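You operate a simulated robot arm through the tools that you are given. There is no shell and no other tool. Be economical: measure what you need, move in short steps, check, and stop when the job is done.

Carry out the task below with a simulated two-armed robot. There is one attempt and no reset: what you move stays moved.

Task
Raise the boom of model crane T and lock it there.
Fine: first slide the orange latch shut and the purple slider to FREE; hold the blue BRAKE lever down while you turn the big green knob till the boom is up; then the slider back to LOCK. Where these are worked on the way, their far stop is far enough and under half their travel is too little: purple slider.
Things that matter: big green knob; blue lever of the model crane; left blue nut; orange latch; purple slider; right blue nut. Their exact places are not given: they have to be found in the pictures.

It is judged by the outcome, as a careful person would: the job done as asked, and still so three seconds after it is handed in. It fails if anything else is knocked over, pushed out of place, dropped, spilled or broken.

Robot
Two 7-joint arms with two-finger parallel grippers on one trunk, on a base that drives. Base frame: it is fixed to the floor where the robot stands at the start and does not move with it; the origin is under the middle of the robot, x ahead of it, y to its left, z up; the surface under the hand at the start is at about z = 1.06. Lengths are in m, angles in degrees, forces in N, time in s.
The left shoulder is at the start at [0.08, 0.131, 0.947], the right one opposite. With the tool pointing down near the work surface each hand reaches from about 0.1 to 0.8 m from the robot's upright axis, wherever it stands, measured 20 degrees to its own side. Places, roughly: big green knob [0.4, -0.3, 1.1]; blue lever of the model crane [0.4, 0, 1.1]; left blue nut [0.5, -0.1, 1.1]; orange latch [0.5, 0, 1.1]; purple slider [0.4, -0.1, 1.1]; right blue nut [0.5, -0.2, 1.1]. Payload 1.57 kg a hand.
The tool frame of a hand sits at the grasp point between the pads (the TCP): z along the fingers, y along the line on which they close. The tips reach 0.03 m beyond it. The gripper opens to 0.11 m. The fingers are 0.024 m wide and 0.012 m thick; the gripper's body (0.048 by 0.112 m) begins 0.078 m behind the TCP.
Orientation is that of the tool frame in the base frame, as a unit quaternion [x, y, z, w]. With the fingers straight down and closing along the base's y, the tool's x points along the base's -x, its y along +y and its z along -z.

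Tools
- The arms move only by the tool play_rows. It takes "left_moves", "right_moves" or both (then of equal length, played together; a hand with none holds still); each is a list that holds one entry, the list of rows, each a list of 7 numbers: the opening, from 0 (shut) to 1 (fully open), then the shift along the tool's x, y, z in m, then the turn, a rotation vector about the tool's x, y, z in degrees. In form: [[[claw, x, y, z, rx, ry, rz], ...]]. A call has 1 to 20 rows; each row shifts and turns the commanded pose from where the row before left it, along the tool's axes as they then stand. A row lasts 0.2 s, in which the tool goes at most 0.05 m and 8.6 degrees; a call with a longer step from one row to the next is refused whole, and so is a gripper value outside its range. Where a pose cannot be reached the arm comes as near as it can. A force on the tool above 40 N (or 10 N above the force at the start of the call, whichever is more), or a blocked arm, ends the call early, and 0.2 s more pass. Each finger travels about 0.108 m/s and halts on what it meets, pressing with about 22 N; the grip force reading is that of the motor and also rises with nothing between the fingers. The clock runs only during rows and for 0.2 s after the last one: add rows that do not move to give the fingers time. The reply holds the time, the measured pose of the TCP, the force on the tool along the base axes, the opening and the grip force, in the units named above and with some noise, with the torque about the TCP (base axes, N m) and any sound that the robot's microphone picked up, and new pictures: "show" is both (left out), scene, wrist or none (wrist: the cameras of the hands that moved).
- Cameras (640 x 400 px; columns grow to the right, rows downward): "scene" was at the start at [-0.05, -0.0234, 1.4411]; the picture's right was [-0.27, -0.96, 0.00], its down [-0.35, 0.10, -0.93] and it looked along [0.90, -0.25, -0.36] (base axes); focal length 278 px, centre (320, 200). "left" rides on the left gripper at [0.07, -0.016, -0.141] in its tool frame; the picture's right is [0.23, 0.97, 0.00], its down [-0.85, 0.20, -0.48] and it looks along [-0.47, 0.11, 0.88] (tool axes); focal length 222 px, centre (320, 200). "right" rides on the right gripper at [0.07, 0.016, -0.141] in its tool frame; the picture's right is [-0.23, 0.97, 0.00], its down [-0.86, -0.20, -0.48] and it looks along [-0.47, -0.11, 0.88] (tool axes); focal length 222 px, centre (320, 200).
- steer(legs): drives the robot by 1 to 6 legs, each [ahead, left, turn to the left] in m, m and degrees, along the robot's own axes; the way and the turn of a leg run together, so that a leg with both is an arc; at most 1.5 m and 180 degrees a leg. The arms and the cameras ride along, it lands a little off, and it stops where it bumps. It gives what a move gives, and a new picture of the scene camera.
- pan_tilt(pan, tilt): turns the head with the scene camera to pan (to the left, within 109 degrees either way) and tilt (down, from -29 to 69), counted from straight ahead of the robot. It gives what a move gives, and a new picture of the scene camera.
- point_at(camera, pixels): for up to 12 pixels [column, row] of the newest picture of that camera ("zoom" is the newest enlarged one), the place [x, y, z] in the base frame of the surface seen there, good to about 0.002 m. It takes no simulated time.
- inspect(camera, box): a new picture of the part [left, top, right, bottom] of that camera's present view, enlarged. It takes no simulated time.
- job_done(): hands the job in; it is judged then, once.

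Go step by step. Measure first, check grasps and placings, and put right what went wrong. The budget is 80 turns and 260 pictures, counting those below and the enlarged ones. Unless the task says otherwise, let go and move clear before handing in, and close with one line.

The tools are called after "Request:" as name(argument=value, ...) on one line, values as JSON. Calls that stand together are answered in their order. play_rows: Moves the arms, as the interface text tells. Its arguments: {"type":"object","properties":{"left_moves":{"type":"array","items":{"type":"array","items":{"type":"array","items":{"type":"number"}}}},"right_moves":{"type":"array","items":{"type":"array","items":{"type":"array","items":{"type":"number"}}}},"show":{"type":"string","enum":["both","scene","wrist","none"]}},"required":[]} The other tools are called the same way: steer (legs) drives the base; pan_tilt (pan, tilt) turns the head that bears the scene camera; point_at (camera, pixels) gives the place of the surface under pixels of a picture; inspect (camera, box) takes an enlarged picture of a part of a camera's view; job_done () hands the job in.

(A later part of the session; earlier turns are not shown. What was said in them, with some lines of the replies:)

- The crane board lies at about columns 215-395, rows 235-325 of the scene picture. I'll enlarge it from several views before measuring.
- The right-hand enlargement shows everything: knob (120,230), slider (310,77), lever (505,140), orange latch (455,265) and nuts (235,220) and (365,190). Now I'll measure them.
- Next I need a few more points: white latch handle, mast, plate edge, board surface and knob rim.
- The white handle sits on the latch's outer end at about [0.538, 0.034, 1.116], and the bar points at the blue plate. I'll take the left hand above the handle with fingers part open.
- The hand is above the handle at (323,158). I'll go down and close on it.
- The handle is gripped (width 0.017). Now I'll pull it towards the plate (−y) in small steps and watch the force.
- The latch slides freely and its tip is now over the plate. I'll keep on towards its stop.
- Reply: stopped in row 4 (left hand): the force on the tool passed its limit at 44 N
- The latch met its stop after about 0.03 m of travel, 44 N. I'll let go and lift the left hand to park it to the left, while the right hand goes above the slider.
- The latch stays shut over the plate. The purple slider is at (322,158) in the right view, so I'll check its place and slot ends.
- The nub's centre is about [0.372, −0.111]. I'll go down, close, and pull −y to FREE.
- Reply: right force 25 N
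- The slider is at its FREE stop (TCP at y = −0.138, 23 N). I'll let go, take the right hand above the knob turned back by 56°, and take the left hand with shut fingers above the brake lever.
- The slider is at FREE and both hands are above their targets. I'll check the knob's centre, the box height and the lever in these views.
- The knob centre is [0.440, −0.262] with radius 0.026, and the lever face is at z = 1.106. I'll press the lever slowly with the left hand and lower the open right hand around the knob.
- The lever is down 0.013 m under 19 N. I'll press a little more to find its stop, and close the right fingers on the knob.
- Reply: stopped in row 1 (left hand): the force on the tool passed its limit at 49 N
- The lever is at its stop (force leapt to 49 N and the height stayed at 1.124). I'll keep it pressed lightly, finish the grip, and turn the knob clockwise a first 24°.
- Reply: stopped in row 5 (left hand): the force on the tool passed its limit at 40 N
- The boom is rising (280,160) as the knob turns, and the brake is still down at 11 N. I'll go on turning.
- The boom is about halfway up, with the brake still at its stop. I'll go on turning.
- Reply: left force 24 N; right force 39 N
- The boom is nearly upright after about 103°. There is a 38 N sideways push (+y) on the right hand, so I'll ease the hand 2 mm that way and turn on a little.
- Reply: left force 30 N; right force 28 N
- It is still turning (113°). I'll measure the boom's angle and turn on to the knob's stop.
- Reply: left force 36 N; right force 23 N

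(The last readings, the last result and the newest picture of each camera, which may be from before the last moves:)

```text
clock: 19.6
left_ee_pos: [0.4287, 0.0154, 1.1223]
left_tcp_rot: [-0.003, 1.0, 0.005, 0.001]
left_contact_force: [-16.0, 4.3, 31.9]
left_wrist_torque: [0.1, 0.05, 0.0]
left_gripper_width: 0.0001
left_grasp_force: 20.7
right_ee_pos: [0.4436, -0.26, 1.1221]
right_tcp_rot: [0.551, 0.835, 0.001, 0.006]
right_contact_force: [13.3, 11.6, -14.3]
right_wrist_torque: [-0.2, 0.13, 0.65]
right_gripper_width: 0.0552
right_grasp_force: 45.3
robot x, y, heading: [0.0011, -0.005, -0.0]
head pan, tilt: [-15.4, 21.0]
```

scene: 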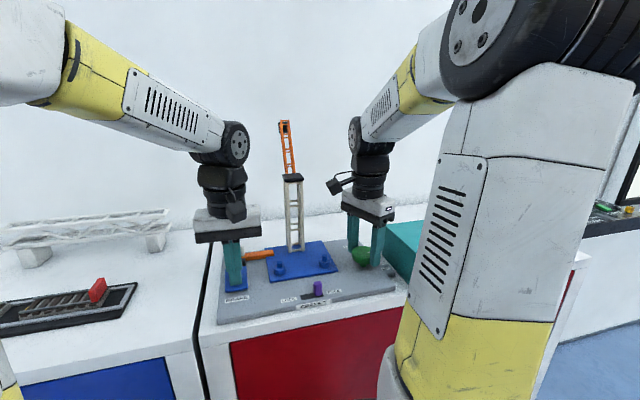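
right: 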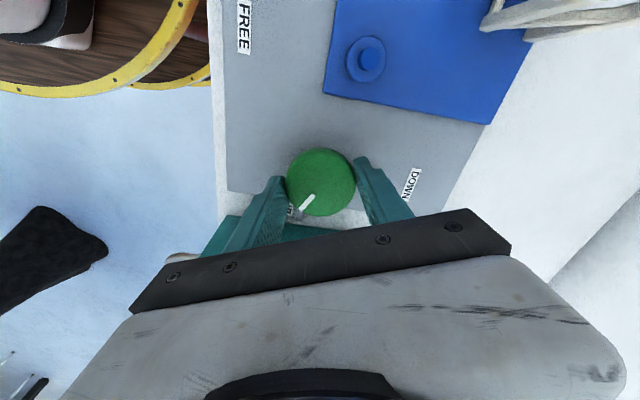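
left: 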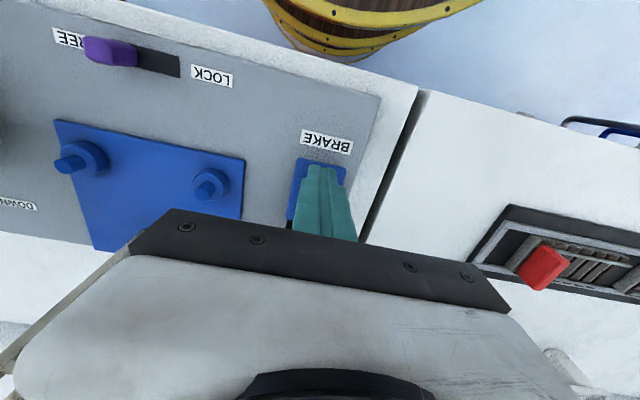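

The pointer now aims at the UP label and a turning torque (0.65 N m) has appeared, so the stop is likely near. One more small turn will show it; I'll also compare the boom.

Request:
play_rows(left_moves=[[[0, 0, 0, -0.0005, 0, 0, 0], [0, 0, 0, 0, 0, 0, 0]]], right_moves=[[[0, 0, 0, 0, 0, 0, 4], [0, 0, 0, 0, 0, 0, 4]]], show="scene")

Request:
inspect(camera="scene", box=[205, 110, 405, 310])

Request:
inspect(camera="right", box=[240, 120, 440, 240])

```text
clock: 20.2
left_ee_pos: [0.4276, 0.0158, 1.122]
left_tcp_rot: [-0.004, 1.0, 0.004, 0.001]
left_contact_force: [-14.0, 5.6, 25.7]
left_wrist_torque: [0.19, 0.13, 0.12]
left_gripper_width: 0.0
left_grasp_force: 21.2
right_ee_pos: [0.444, -0.2605, 1.1242]
right_tcp_rot: [0.608, 0.794, 0.001, 0.006]
right_contact_force: [16.9, 10.3, 2.6]
right_wrist_torque: [-0.1, 0.39, 0.46]
right_gripper_width: 0.0543
right_grasp_force: 44.8
robot x, y, heading: [0.0007, -0.001, -0.0]
head pan, tilt: [-15.4, 21.0]
```

scene: 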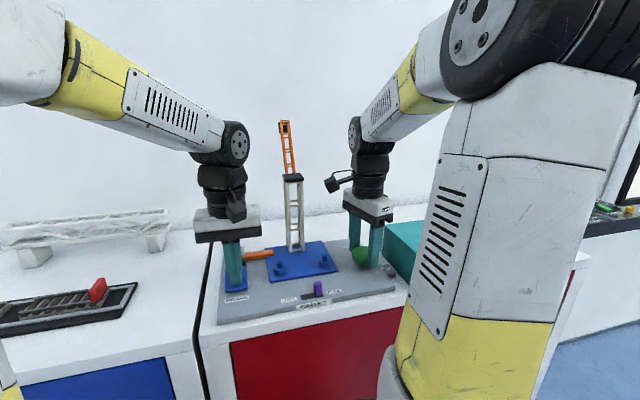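

```text
2.00 times, centred on (305, 210) of scene
```

zoom: 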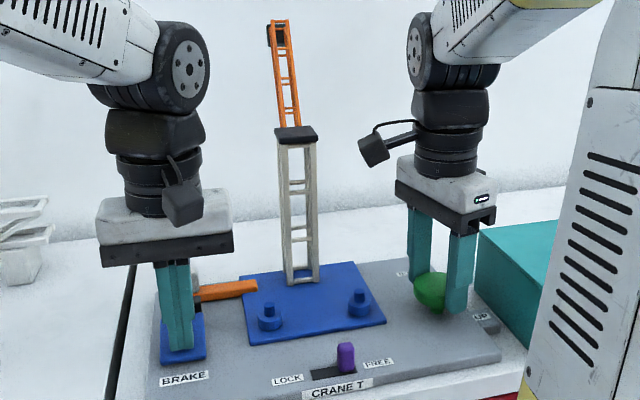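

```text
3.20 times, centred on (340, 180) of right
```

zoom: 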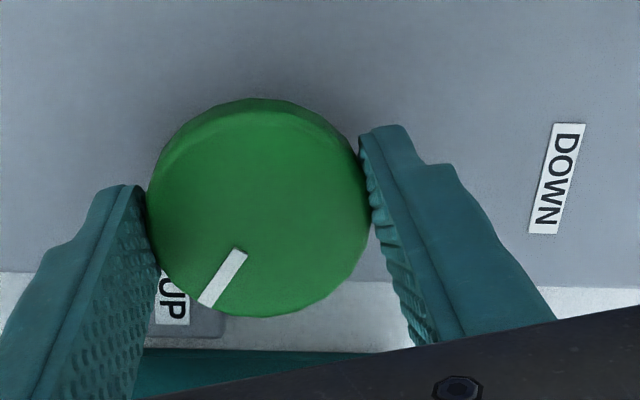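

The boom has not moved further since the last turn (tip still at (280,25) of the enlargement) and the fingers now slip on the knob, so the knob is at its UP stop. I'll let the brake lever up while still holding the knob, then check that the boom stays.

Request:
play_rows(left_moves=[[[0, 0, 0, -0.01, 0, 0, 0], [0, 0, 0, -0.02, 0, 0, 0], [0, 0, 0, -0.03, 0, 0, 0], [0, 0, 0, 0, 0, 0, 0]]], show="scene")

Request:
play_rows(right_moves=[[[0.55, 0, 0, 0, 0, 0, 0], [0.6, 0, 0, 0, 0, 0, 0], [0.7, 0, 0, 0, 0, 0, 0], [0.7, 0, 0, 0, 0, 0, 0]]], show="both")

Request:
inspect(camera="scene", box=[205, 110, 405, 310])

```text
clock: 21.2
left_ee_pos: [0.4267, 0.0149, 1.1823]
left_tcp_rot: [-0.003, 1.0, 0.004, 0.003]
left_contact_force: [-0.2, 0.1, 0.7]
left_wrist_torque: [-0.02, 0.01, 0.02]
left_gripper_width: 0.0
left_grasp_force: 21.2
right_ee_pos: [0.4438, -0.2582, 1.1238]
right_tcp_rot: [0.608, 0.794, 0.002, 0.005]
right_contact_force: [11.7, 8.3, 32.5]
right_wrist_torque: [0.13, 0.26, 0.14]
right_gripper_width: 0.054
right_grasp_force: 45.2
robot x, y, heading: [-0.0001, 0.0018, 0.2]
head pan, tilt: [-15.4, 21.0]
```

scene: 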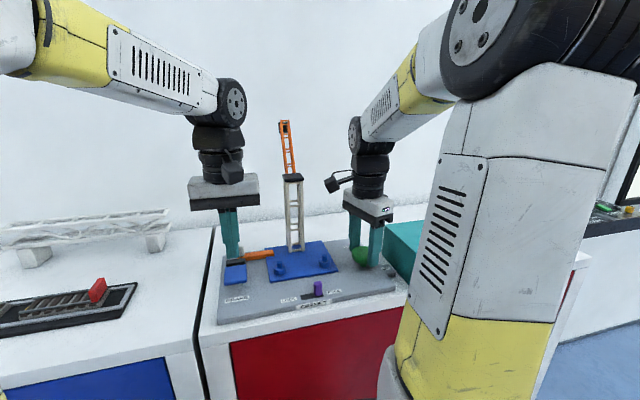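

```text
clock: 22.2
left_ee_pos: [0.4272, 0.0137, 1.1825]
left_tcp_rot: [-0.004, 1.0, 0.004, 0.002]
left_contact_force: [-0.7, -0.6, -0.1]
left_wrist_torque: [0.02, 0.0, -0.01]
left_gripper_width: 0.0
left_grasp_force: 21.0
right_ee_pos: [0.4429, -0.2608, 1.1222]
right_tcp_rot: [0.607, 0.795, 0.001, 0.003]
right_contact_force: [-1.1, 0.2, 0.0]
right_wrist_torque: [0.05, 0.02, 0.03]
right_gripper_width: 0.0773
right_grasp_force: 0.1
robot x, y, heading: [0.0006, 0.0067, 0.1]
head pan, tilt: [-15.4, 21.0]
```

scene: 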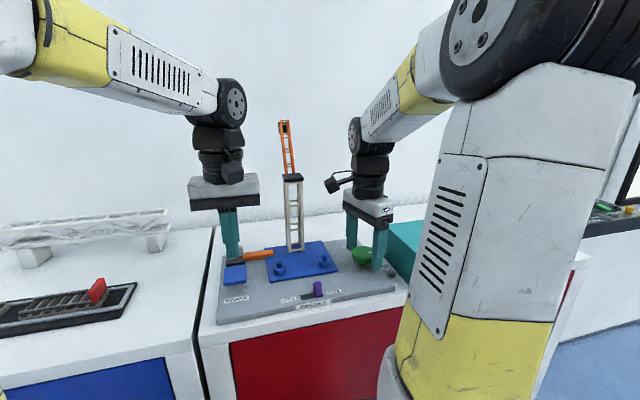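
right: 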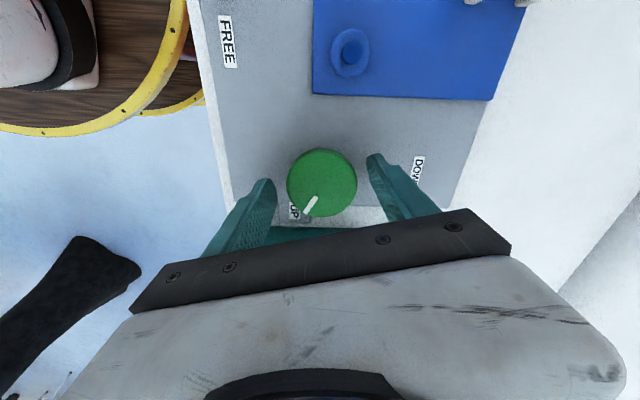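

```text
2.00 times, centred on (305, 210) of scene
```

zoom: 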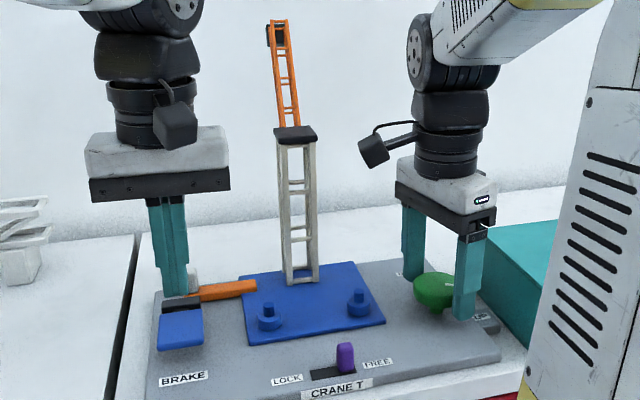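

The boom holds with both hands off. Next I'll lift the right hand, turn it back straight, bring it above the slider, and move the left hand aside.

Request:
play_rows(right_moves=[[[0.75, 0, 0, -0.028, 0, 0, 0], [0.75, 0, 0, -0.03, 0, 0, 0], [0.6, 0, 0, -0.02, 0, 0, -8.3], [0.5, 0, 0, 0, 0, 0, -8.3], [0.5, 0, 0, 0, 0, 0, -8.3], [0.5, 0, 0, 0, 0, 0, -8.3], [0.5, 0, 0, 0, 0, 0, -8.3], [0.5, 0, 0, 0, 0, 0, -8.3], [0.5, 0, 0, 0, 0, 0, -8.3], [0.5, 0, 0, 0, 0, 0, -8.3], [0.5, 0, 0, 0, 0, 0, -8.3], [0.5, 0.0178, 0.0305, 0, 0, 0, 0], [0.5, 0.0178, 0.0305, 0, 0, 0, 0], [0.5, 0.0178, 0.0305, 0, 0, 0, 0], [0.5, 0.0178, 0.0305, 0, 0, 0, 0], [0.5, 0, 0, 0.03, 0, 0, 0], [0.5, 0, 0, 0, 0, 0, 0]]], left_moves=[[[0, 0, 0, -0.02, 0, 0, 0], [0, 0, 0.025, -0.02, 0, 0, 0], [0, 0, 0.025, 0, 0, 0, 0], [0, 0, 0, 0, 0, 0, 0], [0, 0, 0, 0, 0, 0, 0], [0, 0, 0, 0, 0, 0, 0], [0, 0, 0, 0, 0, 0, 0], [0, 0, 0, 0, 0, 0, 0], [0, 0, 0, 0, 0, 0, 0], [0, 0, 0, 0, 0, 0, 0], [0, 0, 0, 0, 0, 0, 0], [0, 0, 0, 0, 0, 0, 0], [0, 0, 0, 0, 0, 0, 0], [0, 0, 0, 0, 0, 0, 0], [0, 0, 0, 0, 0, 0, 0], [0, 0, 0, 0, 0, 0, 0], [0, 0, 0, 0, 0, 0, 0]]])

```text
clock: 25.8
left_ee_pos: [0.4277, 0.0641, 1.224]
left_tcp_rot: [-0.004, 1.0, 0.003, 0.003]
left_contact_force: [-0.9, -0.2, -0.1]
left_wrist_torque: [0.0, 0.01, 0.02]
left_gripper_width: 0.0
left_grasp_force: 21.1
right_ee_pos: [0.371, -0.137, 1.1686]
right_tcp_rot: [0.001, 1.0, -0.001, 0.003]
right_contact_force: [-1.2, -0.2, 0.8]
right_wrist_torque: [0.0, 0.01, 0.04]
right_gripper_width: 0.0552
right_grasp_force: 0.0
robot x, y, heading: [-0.0009, 0.0043, 0.0]
head pan, tilt: [-15.4, 21.0]
```

scene: 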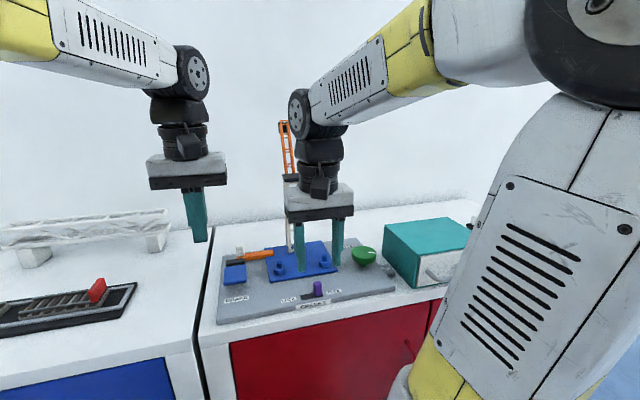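
right: 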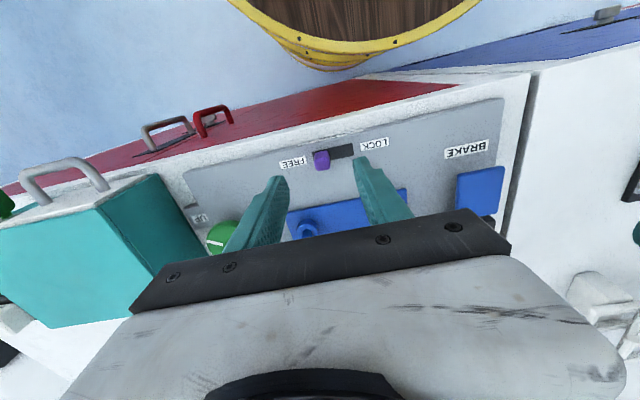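
left: 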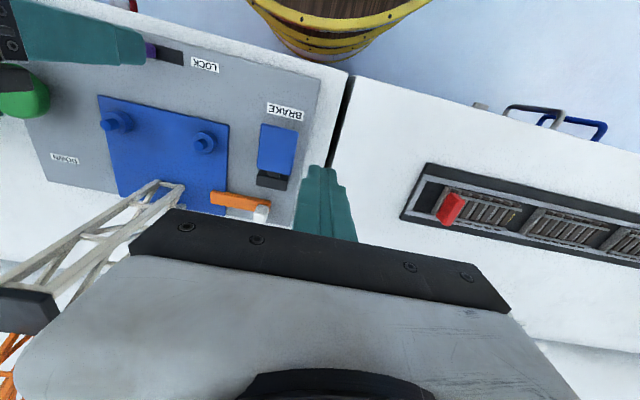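

The nub is between the fingers at (322,158). I'll go down, close and slide it back to LOCK (+y).

Request:
play_rows(right_moves=[[[0.5, 0, 0, 0.026, 0, 0, 0], [0.5, 0, 0, 0.026, 0, 0, 0], [0, 0, 0, 0, 0, 0, 0], [0, 0, 0, 0, 0, 0, 0], [0, 0, 0, 0, 0, 0, 0], [0, 0, 0.006, 0, 0, 0, 0], [0, 0, 0.006, 0, 0, 0, 0], [0, 0, 0.006, 0, 0, 0, 0], [0, 0, 0.006, 0, 0, 0, 0], [0, 0, 0.005, 0, 0, 0, 0]]], show="wrist")

```text
clock: 28.0
left_ee_pos: [0.4283, 0.0631, 1.2233]
left_tcp_rot: [-0.002, 1.0, 0.004, 0.002]
left_contact_force: [-0.3, 0.5, -0.5]
left_wrist_torque: [-0.01, 0.01, -0.01]
left_gripper_width: 0.0
left_grasp_force: 21.5
right_ee_pos: [0.3712, -0.1101, 1.1167]
right_tcp_rot: [0.002, 1.0, -0.003, 0.003]
right_contact_force: [6.5, -15.0, -7.2]
right_wrist_torque: [-0.28, -0.19, 0.04]
right_gripper_width: 0.0152
right_grasp_force: 31.0
robot x, y, heading: [0.001, 0.001, 0.0]
head pan, tilt: [-15.4, 21.0]
```

right: 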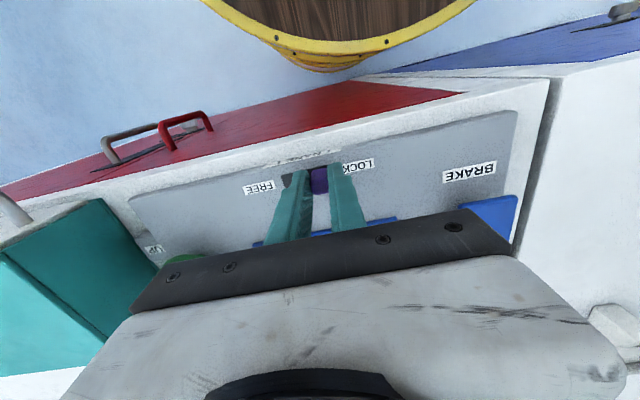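

The slider is at its LOCK stop (y = −0.110, 15 N). I'll let go and lift clear, then check everything.

Request:
play_rows(right_moves=[[[0.4, 0, 0, 0, 0, 0, 0], [0.4, 0, 0, 0, 0, 0, 0], [0.4, 0, 0, -0.03, 0, 0, 0], [0.4, 0, 0, -0.04, 0, 0, 0], [0.4, 0.02, -0.03, -0.03, 0, 0, 0], [0.4, 0.01, -0.04, -0.02, 0, 0, 0], [0.4, 0, -0.04, -0.02, 0, 0, 0], [0.4, 0, 0, 0, 0, 0, 0]]], show="both")

Request:
inspect(camera="scene", box=[205, 110, 405, 330])

```text
clock: 29.8
left_ee_pos: [0.428, 0.0643, 1.2242]
left_tcp_rot: [-0.003, 1.0, 0.004, 0.003]
left_contact_force: [0.0, 0.2, 0.0]
left_wrist_torque: [-0.01, -0.01, 0.03]
left_gripper_width: 0.0001
left_grasp_force: 21.7
right_ee_pos: [0.3394, -0.2199, 1.256]
right_tcp_rot: [0.001, 1.0, -0.002, 0.003]
right_contact_force: [-0.6, 0.6, -0.4]
right_wrist_torque: [-0.01, 0.02, 0.01]
right_gripper_width: 0.044
right_grasp_force: 0.0
robot x, y, heading: [0.0013, -0.002, 0.1]
head pan, tilt: [-15.4, 21.0]
```

scene: 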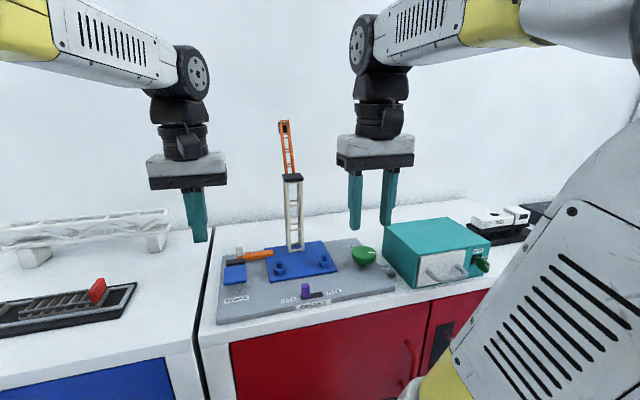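
right: 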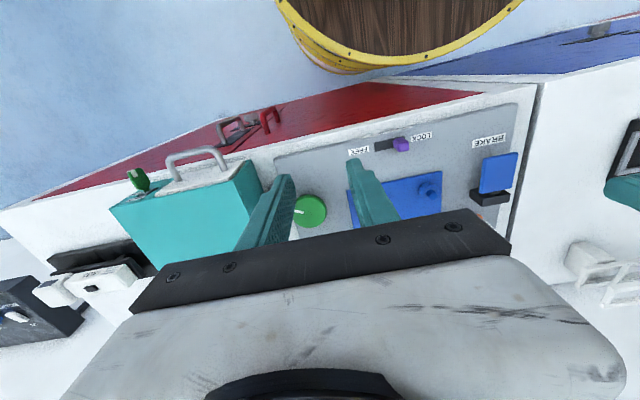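

```text
1.82 times, centred on (305, 220) of scene
```

zoom: 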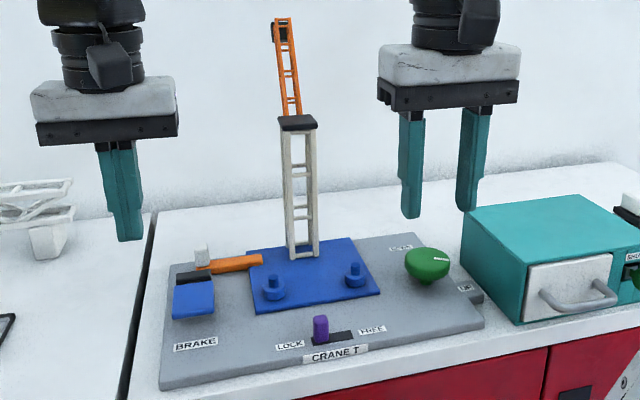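

The boom is up, the slider at LOCK, the latch shut and the brake lever sprung back. A last check that the knob and boom are truly at their stop.

Request:
inspect(camera="right", box=[270, 130, 430, 240])

Request:
point_at(camera="scene", pixels=[[282, 130], [286, 150], [290, 170], [284, 124], [364, 252], [389, 269]])

```text
3.64 times, centred on (350, 185) of right
```

zoom: 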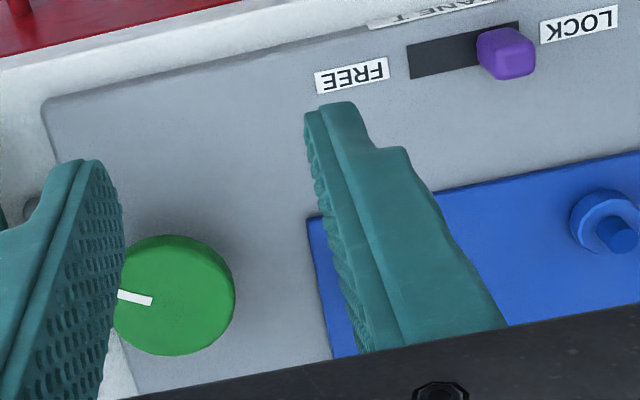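

```text
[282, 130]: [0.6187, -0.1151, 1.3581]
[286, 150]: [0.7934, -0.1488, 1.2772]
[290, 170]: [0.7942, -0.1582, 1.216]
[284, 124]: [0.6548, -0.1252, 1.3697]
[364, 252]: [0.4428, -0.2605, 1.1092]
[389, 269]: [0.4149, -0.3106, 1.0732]
```

Request:
job_done()

```text
The job is handed in.
```

I raised the boom of crane T and locked it: the orange latch is shut, the green knob is at its UP stop, and the purple slider is back at LOCK. The brake lever is released, both hands are clear, and nothing else appears to have been moved.
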